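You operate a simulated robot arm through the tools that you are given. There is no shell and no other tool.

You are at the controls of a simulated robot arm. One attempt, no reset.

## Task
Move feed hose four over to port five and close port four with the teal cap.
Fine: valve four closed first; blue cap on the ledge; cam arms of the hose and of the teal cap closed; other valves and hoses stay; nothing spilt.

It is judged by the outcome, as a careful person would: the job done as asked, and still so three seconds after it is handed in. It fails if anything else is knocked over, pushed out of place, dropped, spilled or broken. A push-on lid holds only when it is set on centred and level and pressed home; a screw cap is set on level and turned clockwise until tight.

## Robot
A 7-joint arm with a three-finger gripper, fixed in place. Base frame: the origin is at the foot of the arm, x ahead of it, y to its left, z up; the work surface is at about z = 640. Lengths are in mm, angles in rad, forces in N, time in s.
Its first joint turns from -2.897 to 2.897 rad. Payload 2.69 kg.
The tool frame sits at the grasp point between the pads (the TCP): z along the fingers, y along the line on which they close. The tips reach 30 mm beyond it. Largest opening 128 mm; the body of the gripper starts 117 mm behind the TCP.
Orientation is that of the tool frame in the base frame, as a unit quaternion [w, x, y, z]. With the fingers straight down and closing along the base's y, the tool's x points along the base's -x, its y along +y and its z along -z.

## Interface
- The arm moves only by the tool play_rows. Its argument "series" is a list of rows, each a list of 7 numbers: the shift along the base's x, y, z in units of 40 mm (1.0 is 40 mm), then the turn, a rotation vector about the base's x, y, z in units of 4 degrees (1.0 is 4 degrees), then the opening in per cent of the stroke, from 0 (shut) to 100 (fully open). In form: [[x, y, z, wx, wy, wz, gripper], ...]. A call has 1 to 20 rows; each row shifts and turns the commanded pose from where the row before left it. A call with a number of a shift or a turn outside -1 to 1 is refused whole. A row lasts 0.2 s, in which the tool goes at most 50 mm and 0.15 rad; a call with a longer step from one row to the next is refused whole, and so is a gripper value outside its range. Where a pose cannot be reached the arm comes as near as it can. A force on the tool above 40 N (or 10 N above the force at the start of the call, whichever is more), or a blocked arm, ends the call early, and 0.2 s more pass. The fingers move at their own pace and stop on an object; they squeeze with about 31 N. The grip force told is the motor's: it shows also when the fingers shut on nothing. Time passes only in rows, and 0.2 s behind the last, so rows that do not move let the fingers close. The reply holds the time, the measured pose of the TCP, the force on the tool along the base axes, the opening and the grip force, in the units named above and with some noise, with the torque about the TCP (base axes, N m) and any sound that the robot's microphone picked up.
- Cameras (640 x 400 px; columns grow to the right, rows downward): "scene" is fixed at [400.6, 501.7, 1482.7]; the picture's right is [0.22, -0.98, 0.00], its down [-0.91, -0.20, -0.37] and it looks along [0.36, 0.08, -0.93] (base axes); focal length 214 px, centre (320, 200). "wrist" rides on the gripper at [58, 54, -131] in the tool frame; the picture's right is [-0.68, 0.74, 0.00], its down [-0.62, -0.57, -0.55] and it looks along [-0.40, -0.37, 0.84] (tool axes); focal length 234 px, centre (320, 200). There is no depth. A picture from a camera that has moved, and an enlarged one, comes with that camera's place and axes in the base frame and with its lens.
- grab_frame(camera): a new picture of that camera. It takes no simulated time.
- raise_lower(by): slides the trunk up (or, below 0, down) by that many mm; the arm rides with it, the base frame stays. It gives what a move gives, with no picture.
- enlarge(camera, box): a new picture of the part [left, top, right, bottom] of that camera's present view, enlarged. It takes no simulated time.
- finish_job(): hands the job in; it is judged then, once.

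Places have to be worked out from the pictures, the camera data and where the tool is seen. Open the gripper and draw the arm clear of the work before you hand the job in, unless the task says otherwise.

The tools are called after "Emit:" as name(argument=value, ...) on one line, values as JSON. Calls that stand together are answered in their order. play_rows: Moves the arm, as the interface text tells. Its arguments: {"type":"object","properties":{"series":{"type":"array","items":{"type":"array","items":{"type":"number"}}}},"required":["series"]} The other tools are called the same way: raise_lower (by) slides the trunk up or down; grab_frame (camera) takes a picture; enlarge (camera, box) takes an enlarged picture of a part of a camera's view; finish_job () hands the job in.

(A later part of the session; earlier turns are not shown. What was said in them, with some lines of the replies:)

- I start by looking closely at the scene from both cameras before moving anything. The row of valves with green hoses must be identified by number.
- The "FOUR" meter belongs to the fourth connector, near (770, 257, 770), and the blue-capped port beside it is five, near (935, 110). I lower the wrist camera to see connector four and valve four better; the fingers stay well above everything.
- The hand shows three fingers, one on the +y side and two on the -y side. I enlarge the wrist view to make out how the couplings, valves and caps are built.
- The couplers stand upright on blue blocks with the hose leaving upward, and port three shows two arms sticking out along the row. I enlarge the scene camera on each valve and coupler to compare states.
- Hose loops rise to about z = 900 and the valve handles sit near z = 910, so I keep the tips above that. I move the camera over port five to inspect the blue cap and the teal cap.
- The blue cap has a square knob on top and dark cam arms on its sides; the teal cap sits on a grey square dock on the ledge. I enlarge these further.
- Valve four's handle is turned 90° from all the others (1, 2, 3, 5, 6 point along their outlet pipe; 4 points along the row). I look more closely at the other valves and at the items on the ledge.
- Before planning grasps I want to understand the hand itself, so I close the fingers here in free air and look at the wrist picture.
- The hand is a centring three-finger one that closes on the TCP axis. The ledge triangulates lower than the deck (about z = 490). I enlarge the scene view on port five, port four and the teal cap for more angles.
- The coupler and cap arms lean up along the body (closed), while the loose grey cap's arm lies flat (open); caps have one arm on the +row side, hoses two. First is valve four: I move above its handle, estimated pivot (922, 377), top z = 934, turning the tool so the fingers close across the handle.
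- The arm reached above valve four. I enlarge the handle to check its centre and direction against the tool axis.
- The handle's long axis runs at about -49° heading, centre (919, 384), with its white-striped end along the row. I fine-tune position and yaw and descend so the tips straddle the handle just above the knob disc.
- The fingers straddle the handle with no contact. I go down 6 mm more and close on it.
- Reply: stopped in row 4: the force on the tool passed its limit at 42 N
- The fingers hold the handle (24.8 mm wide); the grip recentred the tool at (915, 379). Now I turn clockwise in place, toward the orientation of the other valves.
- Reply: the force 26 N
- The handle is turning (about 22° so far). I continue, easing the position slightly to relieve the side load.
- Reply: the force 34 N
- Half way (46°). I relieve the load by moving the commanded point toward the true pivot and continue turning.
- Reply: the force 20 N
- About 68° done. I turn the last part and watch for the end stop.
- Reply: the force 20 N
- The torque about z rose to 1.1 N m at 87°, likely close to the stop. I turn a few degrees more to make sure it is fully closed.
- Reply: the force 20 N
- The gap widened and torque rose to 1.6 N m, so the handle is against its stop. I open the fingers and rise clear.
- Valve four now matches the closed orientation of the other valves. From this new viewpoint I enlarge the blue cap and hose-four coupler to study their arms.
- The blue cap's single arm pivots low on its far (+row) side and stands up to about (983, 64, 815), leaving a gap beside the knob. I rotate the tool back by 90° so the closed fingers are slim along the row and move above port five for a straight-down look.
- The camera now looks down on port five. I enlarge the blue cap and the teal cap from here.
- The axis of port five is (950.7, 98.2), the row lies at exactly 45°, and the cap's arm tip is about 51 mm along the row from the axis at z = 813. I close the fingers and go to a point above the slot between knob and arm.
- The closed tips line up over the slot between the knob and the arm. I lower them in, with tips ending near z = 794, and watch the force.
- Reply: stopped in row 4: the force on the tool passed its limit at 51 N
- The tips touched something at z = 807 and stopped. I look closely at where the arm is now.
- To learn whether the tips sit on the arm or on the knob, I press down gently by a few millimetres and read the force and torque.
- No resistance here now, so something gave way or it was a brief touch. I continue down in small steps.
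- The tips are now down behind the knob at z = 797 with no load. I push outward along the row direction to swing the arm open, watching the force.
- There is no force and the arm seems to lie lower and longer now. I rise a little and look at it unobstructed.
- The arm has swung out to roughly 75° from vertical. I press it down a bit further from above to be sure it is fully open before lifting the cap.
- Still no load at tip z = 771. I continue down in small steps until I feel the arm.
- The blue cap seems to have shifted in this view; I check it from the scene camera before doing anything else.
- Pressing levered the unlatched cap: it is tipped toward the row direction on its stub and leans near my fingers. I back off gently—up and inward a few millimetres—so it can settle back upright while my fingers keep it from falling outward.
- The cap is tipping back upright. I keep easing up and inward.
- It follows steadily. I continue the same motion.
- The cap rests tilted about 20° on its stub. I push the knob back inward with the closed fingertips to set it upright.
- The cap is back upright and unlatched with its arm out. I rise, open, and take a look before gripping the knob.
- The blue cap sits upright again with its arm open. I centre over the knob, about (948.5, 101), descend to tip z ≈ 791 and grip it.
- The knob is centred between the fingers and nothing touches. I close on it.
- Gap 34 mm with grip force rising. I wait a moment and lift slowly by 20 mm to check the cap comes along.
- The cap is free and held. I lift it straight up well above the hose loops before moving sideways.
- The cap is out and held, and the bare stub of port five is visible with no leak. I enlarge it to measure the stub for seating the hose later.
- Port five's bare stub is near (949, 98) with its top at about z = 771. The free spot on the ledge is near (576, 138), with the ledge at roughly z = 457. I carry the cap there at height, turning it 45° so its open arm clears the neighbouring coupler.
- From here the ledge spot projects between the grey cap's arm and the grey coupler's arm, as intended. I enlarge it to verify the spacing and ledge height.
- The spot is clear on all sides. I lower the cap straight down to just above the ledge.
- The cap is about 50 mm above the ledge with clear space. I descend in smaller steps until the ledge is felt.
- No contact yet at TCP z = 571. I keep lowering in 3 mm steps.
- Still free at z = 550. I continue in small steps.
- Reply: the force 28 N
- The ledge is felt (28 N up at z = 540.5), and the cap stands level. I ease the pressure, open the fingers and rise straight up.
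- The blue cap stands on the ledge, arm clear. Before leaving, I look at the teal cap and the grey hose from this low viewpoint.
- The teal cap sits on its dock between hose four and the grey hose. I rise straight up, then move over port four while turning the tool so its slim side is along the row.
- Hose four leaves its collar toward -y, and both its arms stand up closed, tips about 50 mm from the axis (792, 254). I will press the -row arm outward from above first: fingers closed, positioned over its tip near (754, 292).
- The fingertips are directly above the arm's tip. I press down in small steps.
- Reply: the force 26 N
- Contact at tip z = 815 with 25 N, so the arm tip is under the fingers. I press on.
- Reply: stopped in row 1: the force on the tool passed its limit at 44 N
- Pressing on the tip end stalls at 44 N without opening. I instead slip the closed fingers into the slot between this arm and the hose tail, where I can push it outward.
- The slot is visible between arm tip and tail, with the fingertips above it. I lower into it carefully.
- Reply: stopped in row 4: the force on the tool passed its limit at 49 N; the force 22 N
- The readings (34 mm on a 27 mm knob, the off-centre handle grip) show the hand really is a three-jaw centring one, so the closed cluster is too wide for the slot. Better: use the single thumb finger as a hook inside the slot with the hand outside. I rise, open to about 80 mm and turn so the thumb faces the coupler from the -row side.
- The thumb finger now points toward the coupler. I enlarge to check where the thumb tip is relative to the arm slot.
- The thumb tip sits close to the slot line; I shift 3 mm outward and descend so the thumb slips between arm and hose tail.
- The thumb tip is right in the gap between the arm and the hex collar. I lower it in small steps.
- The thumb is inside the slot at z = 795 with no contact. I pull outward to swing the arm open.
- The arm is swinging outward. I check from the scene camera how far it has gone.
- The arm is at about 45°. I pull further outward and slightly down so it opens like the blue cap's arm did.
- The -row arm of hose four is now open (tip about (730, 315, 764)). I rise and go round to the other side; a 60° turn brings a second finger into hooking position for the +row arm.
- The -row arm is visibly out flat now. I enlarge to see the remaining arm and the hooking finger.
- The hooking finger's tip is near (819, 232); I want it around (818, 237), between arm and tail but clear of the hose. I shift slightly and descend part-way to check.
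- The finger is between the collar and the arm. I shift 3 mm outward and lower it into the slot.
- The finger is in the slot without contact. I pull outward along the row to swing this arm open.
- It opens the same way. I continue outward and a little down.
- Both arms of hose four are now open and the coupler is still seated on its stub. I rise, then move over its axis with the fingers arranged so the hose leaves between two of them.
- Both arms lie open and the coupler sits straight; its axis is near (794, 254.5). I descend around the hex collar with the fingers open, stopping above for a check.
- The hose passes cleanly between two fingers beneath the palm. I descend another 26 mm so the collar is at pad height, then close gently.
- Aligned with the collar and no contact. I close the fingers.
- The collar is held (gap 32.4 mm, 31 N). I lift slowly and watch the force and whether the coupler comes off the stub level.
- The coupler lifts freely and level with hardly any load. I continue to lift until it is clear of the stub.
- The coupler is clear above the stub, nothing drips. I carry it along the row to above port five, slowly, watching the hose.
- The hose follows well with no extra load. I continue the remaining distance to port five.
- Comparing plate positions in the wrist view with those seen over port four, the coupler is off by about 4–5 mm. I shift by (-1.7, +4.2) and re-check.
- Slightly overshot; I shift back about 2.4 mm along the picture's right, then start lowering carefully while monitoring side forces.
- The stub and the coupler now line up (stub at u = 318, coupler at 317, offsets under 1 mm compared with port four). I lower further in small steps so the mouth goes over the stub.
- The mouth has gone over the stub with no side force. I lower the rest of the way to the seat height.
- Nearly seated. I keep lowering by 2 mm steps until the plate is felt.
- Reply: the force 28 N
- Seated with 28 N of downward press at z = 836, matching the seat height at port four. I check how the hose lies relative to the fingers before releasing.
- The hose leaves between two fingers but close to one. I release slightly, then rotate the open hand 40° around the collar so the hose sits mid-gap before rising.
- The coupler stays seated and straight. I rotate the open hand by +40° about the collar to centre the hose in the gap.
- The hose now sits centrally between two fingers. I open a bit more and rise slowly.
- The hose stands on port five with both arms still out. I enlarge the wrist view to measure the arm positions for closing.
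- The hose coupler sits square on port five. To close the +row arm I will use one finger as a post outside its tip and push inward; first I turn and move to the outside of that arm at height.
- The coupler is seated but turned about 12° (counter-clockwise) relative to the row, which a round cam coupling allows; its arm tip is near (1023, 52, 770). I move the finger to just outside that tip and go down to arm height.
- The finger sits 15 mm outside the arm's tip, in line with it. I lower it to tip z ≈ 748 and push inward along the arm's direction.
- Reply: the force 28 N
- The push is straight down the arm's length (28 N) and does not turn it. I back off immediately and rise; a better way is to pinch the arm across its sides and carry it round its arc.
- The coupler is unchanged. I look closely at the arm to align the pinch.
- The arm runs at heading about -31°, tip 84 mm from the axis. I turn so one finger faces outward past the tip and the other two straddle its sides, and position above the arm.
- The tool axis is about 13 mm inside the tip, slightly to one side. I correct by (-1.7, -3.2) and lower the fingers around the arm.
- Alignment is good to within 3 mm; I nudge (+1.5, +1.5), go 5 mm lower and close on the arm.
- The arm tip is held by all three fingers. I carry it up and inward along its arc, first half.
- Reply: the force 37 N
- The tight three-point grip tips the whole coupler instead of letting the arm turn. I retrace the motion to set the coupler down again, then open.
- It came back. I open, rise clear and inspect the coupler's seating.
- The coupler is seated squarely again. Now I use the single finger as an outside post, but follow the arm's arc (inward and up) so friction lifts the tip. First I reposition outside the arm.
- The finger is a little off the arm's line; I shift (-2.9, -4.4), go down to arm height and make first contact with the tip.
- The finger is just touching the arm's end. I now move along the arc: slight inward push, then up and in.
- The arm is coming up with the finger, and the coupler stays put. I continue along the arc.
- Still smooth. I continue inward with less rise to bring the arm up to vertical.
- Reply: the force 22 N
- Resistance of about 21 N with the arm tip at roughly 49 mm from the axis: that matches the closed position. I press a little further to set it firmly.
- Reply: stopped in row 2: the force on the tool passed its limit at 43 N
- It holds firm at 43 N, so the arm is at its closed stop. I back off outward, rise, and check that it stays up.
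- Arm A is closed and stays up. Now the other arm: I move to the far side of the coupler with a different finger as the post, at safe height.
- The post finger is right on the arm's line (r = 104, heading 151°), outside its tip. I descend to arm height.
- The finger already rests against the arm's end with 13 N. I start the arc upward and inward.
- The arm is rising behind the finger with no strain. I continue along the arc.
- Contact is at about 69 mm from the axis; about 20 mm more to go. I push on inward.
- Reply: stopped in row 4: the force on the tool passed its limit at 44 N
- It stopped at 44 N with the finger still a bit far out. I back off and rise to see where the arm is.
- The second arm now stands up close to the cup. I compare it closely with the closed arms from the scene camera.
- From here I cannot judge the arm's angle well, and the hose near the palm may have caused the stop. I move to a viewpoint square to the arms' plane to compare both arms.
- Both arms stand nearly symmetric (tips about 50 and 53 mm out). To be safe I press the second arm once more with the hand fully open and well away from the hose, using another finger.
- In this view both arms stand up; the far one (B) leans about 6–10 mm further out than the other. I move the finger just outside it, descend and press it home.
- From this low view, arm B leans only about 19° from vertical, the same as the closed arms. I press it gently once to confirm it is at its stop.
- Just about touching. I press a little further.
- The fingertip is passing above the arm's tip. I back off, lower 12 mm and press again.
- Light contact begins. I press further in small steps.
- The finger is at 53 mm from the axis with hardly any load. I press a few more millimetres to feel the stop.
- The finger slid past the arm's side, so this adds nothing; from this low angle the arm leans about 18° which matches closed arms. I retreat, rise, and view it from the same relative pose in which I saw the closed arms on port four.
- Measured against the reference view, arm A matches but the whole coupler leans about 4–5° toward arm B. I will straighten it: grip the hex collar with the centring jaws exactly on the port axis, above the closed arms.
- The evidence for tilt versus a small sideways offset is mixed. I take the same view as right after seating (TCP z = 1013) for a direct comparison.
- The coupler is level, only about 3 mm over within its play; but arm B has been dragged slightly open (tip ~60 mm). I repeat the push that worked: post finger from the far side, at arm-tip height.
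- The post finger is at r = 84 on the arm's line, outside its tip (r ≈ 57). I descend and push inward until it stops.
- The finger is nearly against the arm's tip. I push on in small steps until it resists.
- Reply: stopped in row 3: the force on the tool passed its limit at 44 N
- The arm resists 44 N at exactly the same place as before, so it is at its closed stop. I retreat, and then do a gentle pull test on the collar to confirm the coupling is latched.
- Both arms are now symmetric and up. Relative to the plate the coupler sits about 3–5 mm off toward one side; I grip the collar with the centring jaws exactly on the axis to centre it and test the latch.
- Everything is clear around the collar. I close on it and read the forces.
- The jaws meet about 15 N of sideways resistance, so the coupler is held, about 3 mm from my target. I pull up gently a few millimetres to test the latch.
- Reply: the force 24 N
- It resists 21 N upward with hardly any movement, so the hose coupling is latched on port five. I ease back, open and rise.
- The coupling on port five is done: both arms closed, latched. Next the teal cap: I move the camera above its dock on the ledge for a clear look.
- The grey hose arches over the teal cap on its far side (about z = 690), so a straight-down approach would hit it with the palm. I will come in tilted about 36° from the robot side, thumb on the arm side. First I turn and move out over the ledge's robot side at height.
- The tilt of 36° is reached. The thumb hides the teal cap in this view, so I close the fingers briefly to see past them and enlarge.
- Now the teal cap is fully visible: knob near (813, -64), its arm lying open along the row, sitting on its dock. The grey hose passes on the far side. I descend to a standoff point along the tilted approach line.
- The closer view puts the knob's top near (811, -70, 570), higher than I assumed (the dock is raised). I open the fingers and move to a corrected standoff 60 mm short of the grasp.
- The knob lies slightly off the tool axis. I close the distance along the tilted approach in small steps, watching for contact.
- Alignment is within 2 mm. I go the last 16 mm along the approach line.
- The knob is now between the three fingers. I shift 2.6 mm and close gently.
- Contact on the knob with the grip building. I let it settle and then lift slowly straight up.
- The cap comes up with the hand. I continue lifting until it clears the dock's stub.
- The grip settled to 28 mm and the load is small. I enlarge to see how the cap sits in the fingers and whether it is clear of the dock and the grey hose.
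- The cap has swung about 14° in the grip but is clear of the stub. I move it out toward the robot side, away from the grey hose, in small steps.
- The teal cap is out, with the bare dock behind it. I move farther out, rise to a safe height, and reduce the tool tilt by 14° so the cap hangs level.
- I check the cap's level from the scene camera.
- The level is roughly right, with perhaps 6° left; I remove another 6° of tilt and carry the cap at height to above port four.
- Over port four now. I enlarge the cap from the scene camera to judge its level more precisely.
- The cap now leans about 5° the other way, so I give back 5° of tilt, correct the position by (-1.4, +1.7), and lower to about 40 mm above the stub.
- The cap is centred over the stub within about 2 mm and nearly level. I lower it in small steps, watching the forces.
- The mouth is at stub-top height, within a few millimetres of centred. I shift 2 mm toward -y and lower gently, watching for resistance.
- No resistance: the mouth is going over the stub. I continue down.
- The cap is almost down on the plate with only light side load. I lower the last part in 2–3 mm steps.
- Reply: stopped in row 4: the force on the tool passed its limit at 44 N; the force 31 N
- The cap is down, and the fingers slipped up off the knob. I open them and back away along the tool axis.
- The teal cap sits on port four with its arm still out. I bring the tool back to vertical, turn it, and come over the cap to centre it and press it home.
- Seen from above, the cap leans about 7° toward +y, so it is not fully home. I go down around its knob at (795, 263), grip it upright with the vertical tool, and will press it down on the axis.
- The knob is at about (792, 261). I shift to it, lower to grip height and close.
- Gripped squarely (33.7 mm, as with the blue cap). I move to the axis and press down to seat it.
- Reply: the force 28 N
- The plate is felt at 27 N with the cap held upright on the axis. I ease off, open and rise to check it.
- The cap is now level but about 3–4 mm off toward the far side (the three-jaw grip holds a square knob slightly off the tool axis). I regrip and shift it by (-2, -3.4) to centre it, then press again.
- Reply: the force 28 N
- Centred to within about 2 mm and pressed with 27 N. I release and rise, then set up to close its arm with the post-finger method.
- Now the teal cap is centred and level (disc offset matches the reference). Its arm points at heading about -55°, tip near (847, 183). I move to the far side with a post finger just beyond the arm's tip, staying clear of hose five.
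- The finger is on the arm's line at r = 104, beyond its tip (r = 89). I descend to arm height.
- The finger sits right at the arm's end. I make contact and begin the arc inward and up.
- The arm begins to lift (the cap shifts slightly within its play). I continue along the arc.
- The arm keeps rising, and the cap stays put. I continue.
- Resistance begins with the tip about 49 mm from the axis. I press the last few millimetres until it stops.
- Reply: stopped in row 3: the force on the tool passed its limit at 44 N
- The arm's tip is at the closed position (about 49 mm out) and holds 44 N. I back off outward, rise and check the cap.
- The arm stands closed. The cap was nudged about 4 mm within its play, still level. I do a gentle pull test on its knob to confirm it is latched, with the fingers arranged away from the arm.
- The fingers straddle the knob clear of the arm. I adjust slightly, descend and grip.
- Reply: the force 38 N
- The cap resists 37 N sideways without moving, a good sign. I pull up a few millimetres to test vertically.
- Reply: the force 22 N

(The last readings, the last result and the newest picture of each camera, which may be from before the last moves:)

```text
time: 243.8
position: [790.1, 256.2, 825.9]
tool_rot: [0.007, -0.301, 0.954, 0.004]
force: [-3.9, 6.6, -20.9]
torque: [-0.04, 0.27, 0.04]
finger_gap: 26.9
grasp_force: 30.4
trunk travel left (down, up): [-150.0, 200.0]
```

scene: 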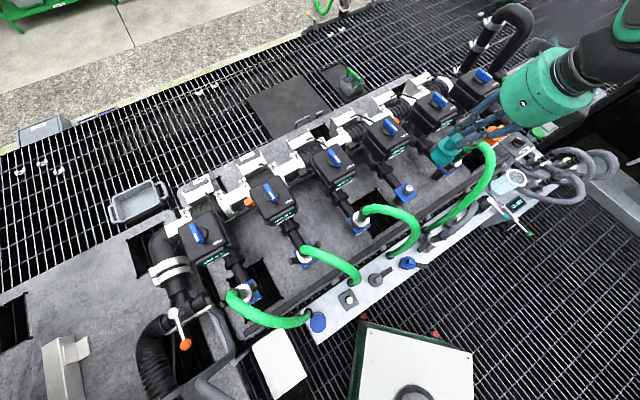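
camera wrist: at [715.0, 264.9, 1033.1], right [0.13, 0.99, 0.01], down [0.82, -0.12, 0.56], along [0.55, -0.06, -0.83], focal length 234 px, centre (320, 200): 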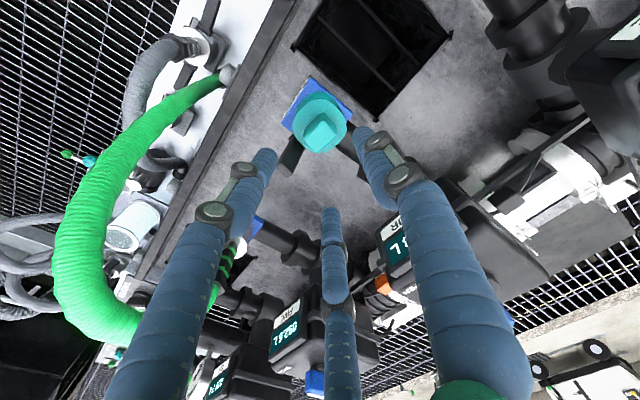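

It resists 21 N upward with almost no movement: the teal cap is latched on port four. I ease back, open and rise clear.

Emit:
play_rows(series=[[0, 0, -0.09, 0, 0, 0, 0], [0, 0, 0, 0, 0, 0, 25], [0, 0, 0, 0, 0, 0, 50], [0, 0, 0.3, 0, 0, 0, 50], [0, 0, 1, 0, 0, 0, 50], [0, 0, 1, 0, 0, 0, 50], [0, 0, 1, 0, 0, 0, 50], [0, 0, 1, 0, 0, 0, 50], [0, 0, 1, 0, 0, 0, 50], [0, 0, 0, 0, 0, 0, 50]])

Emit:
grab_frame(camera="scene")

Emit:
enlarge(camera="wrist", box=[240, 60, 400, 200])

Emit:
enlarge(camera="scene", box=[385, 140, 485, 220])

```text
time: 246.1
position: [787.9, 255.5, 1037.1]
tool_rot: [0.008, -0.302, 0.953, 0.005]
force: [-0.8, -0.5, 0.0]
torque: [0.0, -0.03, 0.04]
finger_gap: 63.9
grasp_force: 0.0
trunk travel left (down, up): [-150.0, 200.0]
```

```text
taken
```

scene: 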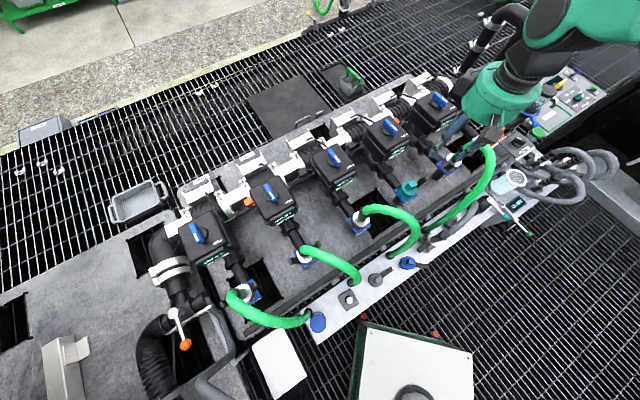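

```text
2.86 times, centred on (320, 130) of wrist
camera zoom: at [710.2, 264.3, 1166.7], right [0.13, 0.99, 0.01], down [0.82, -0.12, 0.56], along [0.56, -0.06, -0.83], focal length 669 px, centre (320, 400)
```

zoom: 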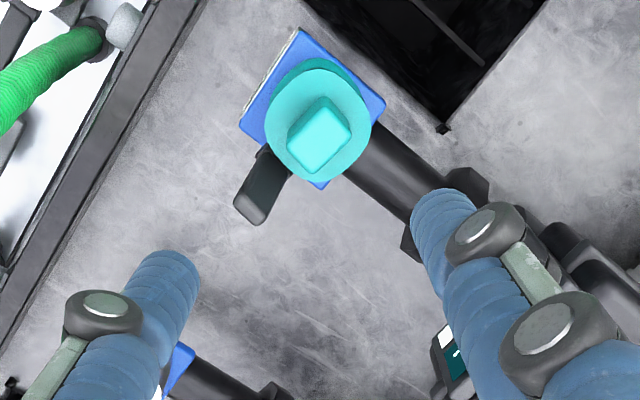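

```text
5.00 times, centred on (435, 180) of scene
camera zoom: at [400.6, 501.7, 1482.7], right [0.22, -0.98, 0.0], down [-0.91, -0.2, -0.37], along [0.36, 0.08, -0.93], focal length 1072 px, centre (-255, 300)
```

zoom: 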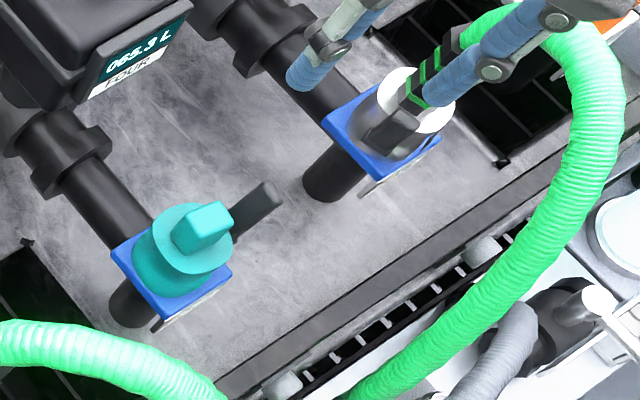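

Everything is in place. I draw the arm clear, up and back toward the start position, then inspect the whole result once more.

Emit:
play_rows(series=[[-0.3, -0.1, 0.8, 0, 0, 0, 50], [-0.5, -0.1, 0.8, 0, 0, 0, 50], [-0.6, -0.1, 0.8, 0, 0, 0, 50], [-0.8, -0.1, 0.5, 0, 0, 0, 50], [-0.9, -0.2, 0, 0, 0, 0, 50], [-0.9, -0.2, 0, 0, 0, 0, 50], [-0.9, -0.3, 0, 0, 0, 0, 50], [-0.6, -0.3, 0, 0, 0, 0, 50], [0, 0, 0, 0, 0, 0, 50], [0, 0, 0, 0, 0, 0, 50]])

Emit:
grab_frame(camera="scene")

Emit:
enlarge(camera="scene", box=[375, 90, 485, 190])

Emit:
enlarge(camera="scene", box=[380, 140, 480, 220])

Emit:
enlarge(camera="scene", box=[290, 190, 480, 330])

```text
time: 248.2
position: [573.7, 200.5, 1150.7]
tool_rot: [0.008, -0.302, 0.953, 0.004]
force: [0.3, -0.4, 0.2]
torque: [0.02, 0.07, 0.01]
finger_gap: 63.9
grasp_force: 0.1
trunk travel left (down, up): [-150.0, 200.0]
```

```text
taken
```

scene: 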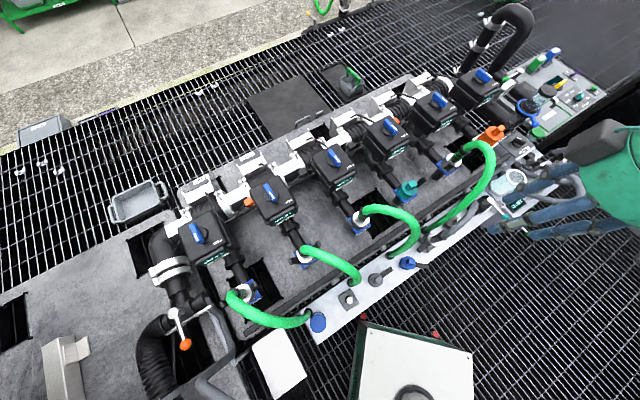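

```text
4.00 times, centred on (430, 140) of scene
camera zoom: at [400.6, 501.7, 1482.7], right [0.22, -0.98, 0.0], down [-0.91, -0.2, -0.37], along [0.36, 0.08, -0.93], focal length 858 px, centre (-120, 440)
```

zoom: 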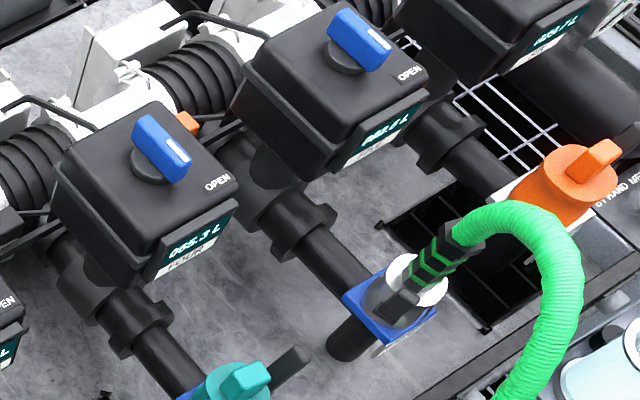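

```text
5.00 times, centred on (430, 180) of scene
camera zoom: at [400.6, 501.7, 1482.7], right [0.22, -0.98, 0.0], down [-0.91, -0.2, -0.37], along [0.36, 0.08, -0.93], focal length 1072 px, centre (-230, 300)
```

zoom: 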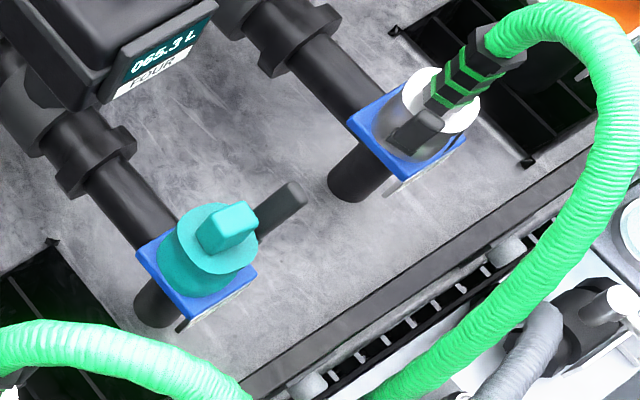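

```text
2.86 times, centred on (385, 260) of scene
camera zoom: at [400.6, 501.7, 1482.7], right [0.22, -0.98, 0.0], down [-0.91, -0.2, -0.37], along [0.36, 0.08, -0.93], focal length 613 px, centre (134, 29)
```

zoom: 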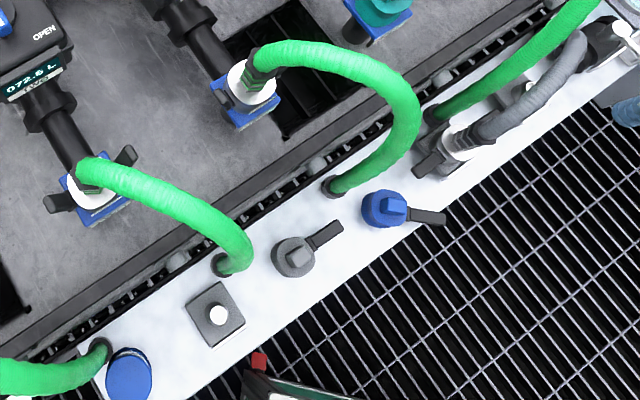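

The final pictures show valve four turned to the same position as the other valves. Hose four stands on port five with both cam arms up, and the teal cap is on port four with its arm up. The blue cap stands upright on the ledge, nothing else has moved, and no spill is visible. The gripper is open and clear, so I hand the job in.

Emit:
finish_job()

```text
The job is handed in.
```

I moved feed hose four to port five and closed port four with the teal cap, and the job is handed in. I haven't been told how it was judged.

- **Valve four:** I turned it clockwise to its stop before loosening any coupling. Its handle now lines up with the other valves. The only label is OPEN, so I took the other valves' position to mean closed.
- **Blue cap:** it is off port five and standing upright on the ledge with its arm out.
- **Hose four:** it is seated on port five with both cam arms closed. It resisted a 21 N upward pull with about a millimetre of movement.
- **Teal cap:** it is on port four with its cam arm closed. It resisted the same kind of pull.

- **Not perfectly centred:** closing the arms pushed the hose coupling and the teal cap a few millimetres off centre within their play. The coupling is also turned about 12° and the cap about 10° from the row. Both looked level and were latched.
- **Blue cap tilt:** pressing its opened arm tipped the cap on its stub. I pushed it upright again before lifting it off, and it did not fall.

I saw no spill in any picture. The other hoses and valves look unmoved in the last pictures. The gripper is open and the arm is clear of the work.
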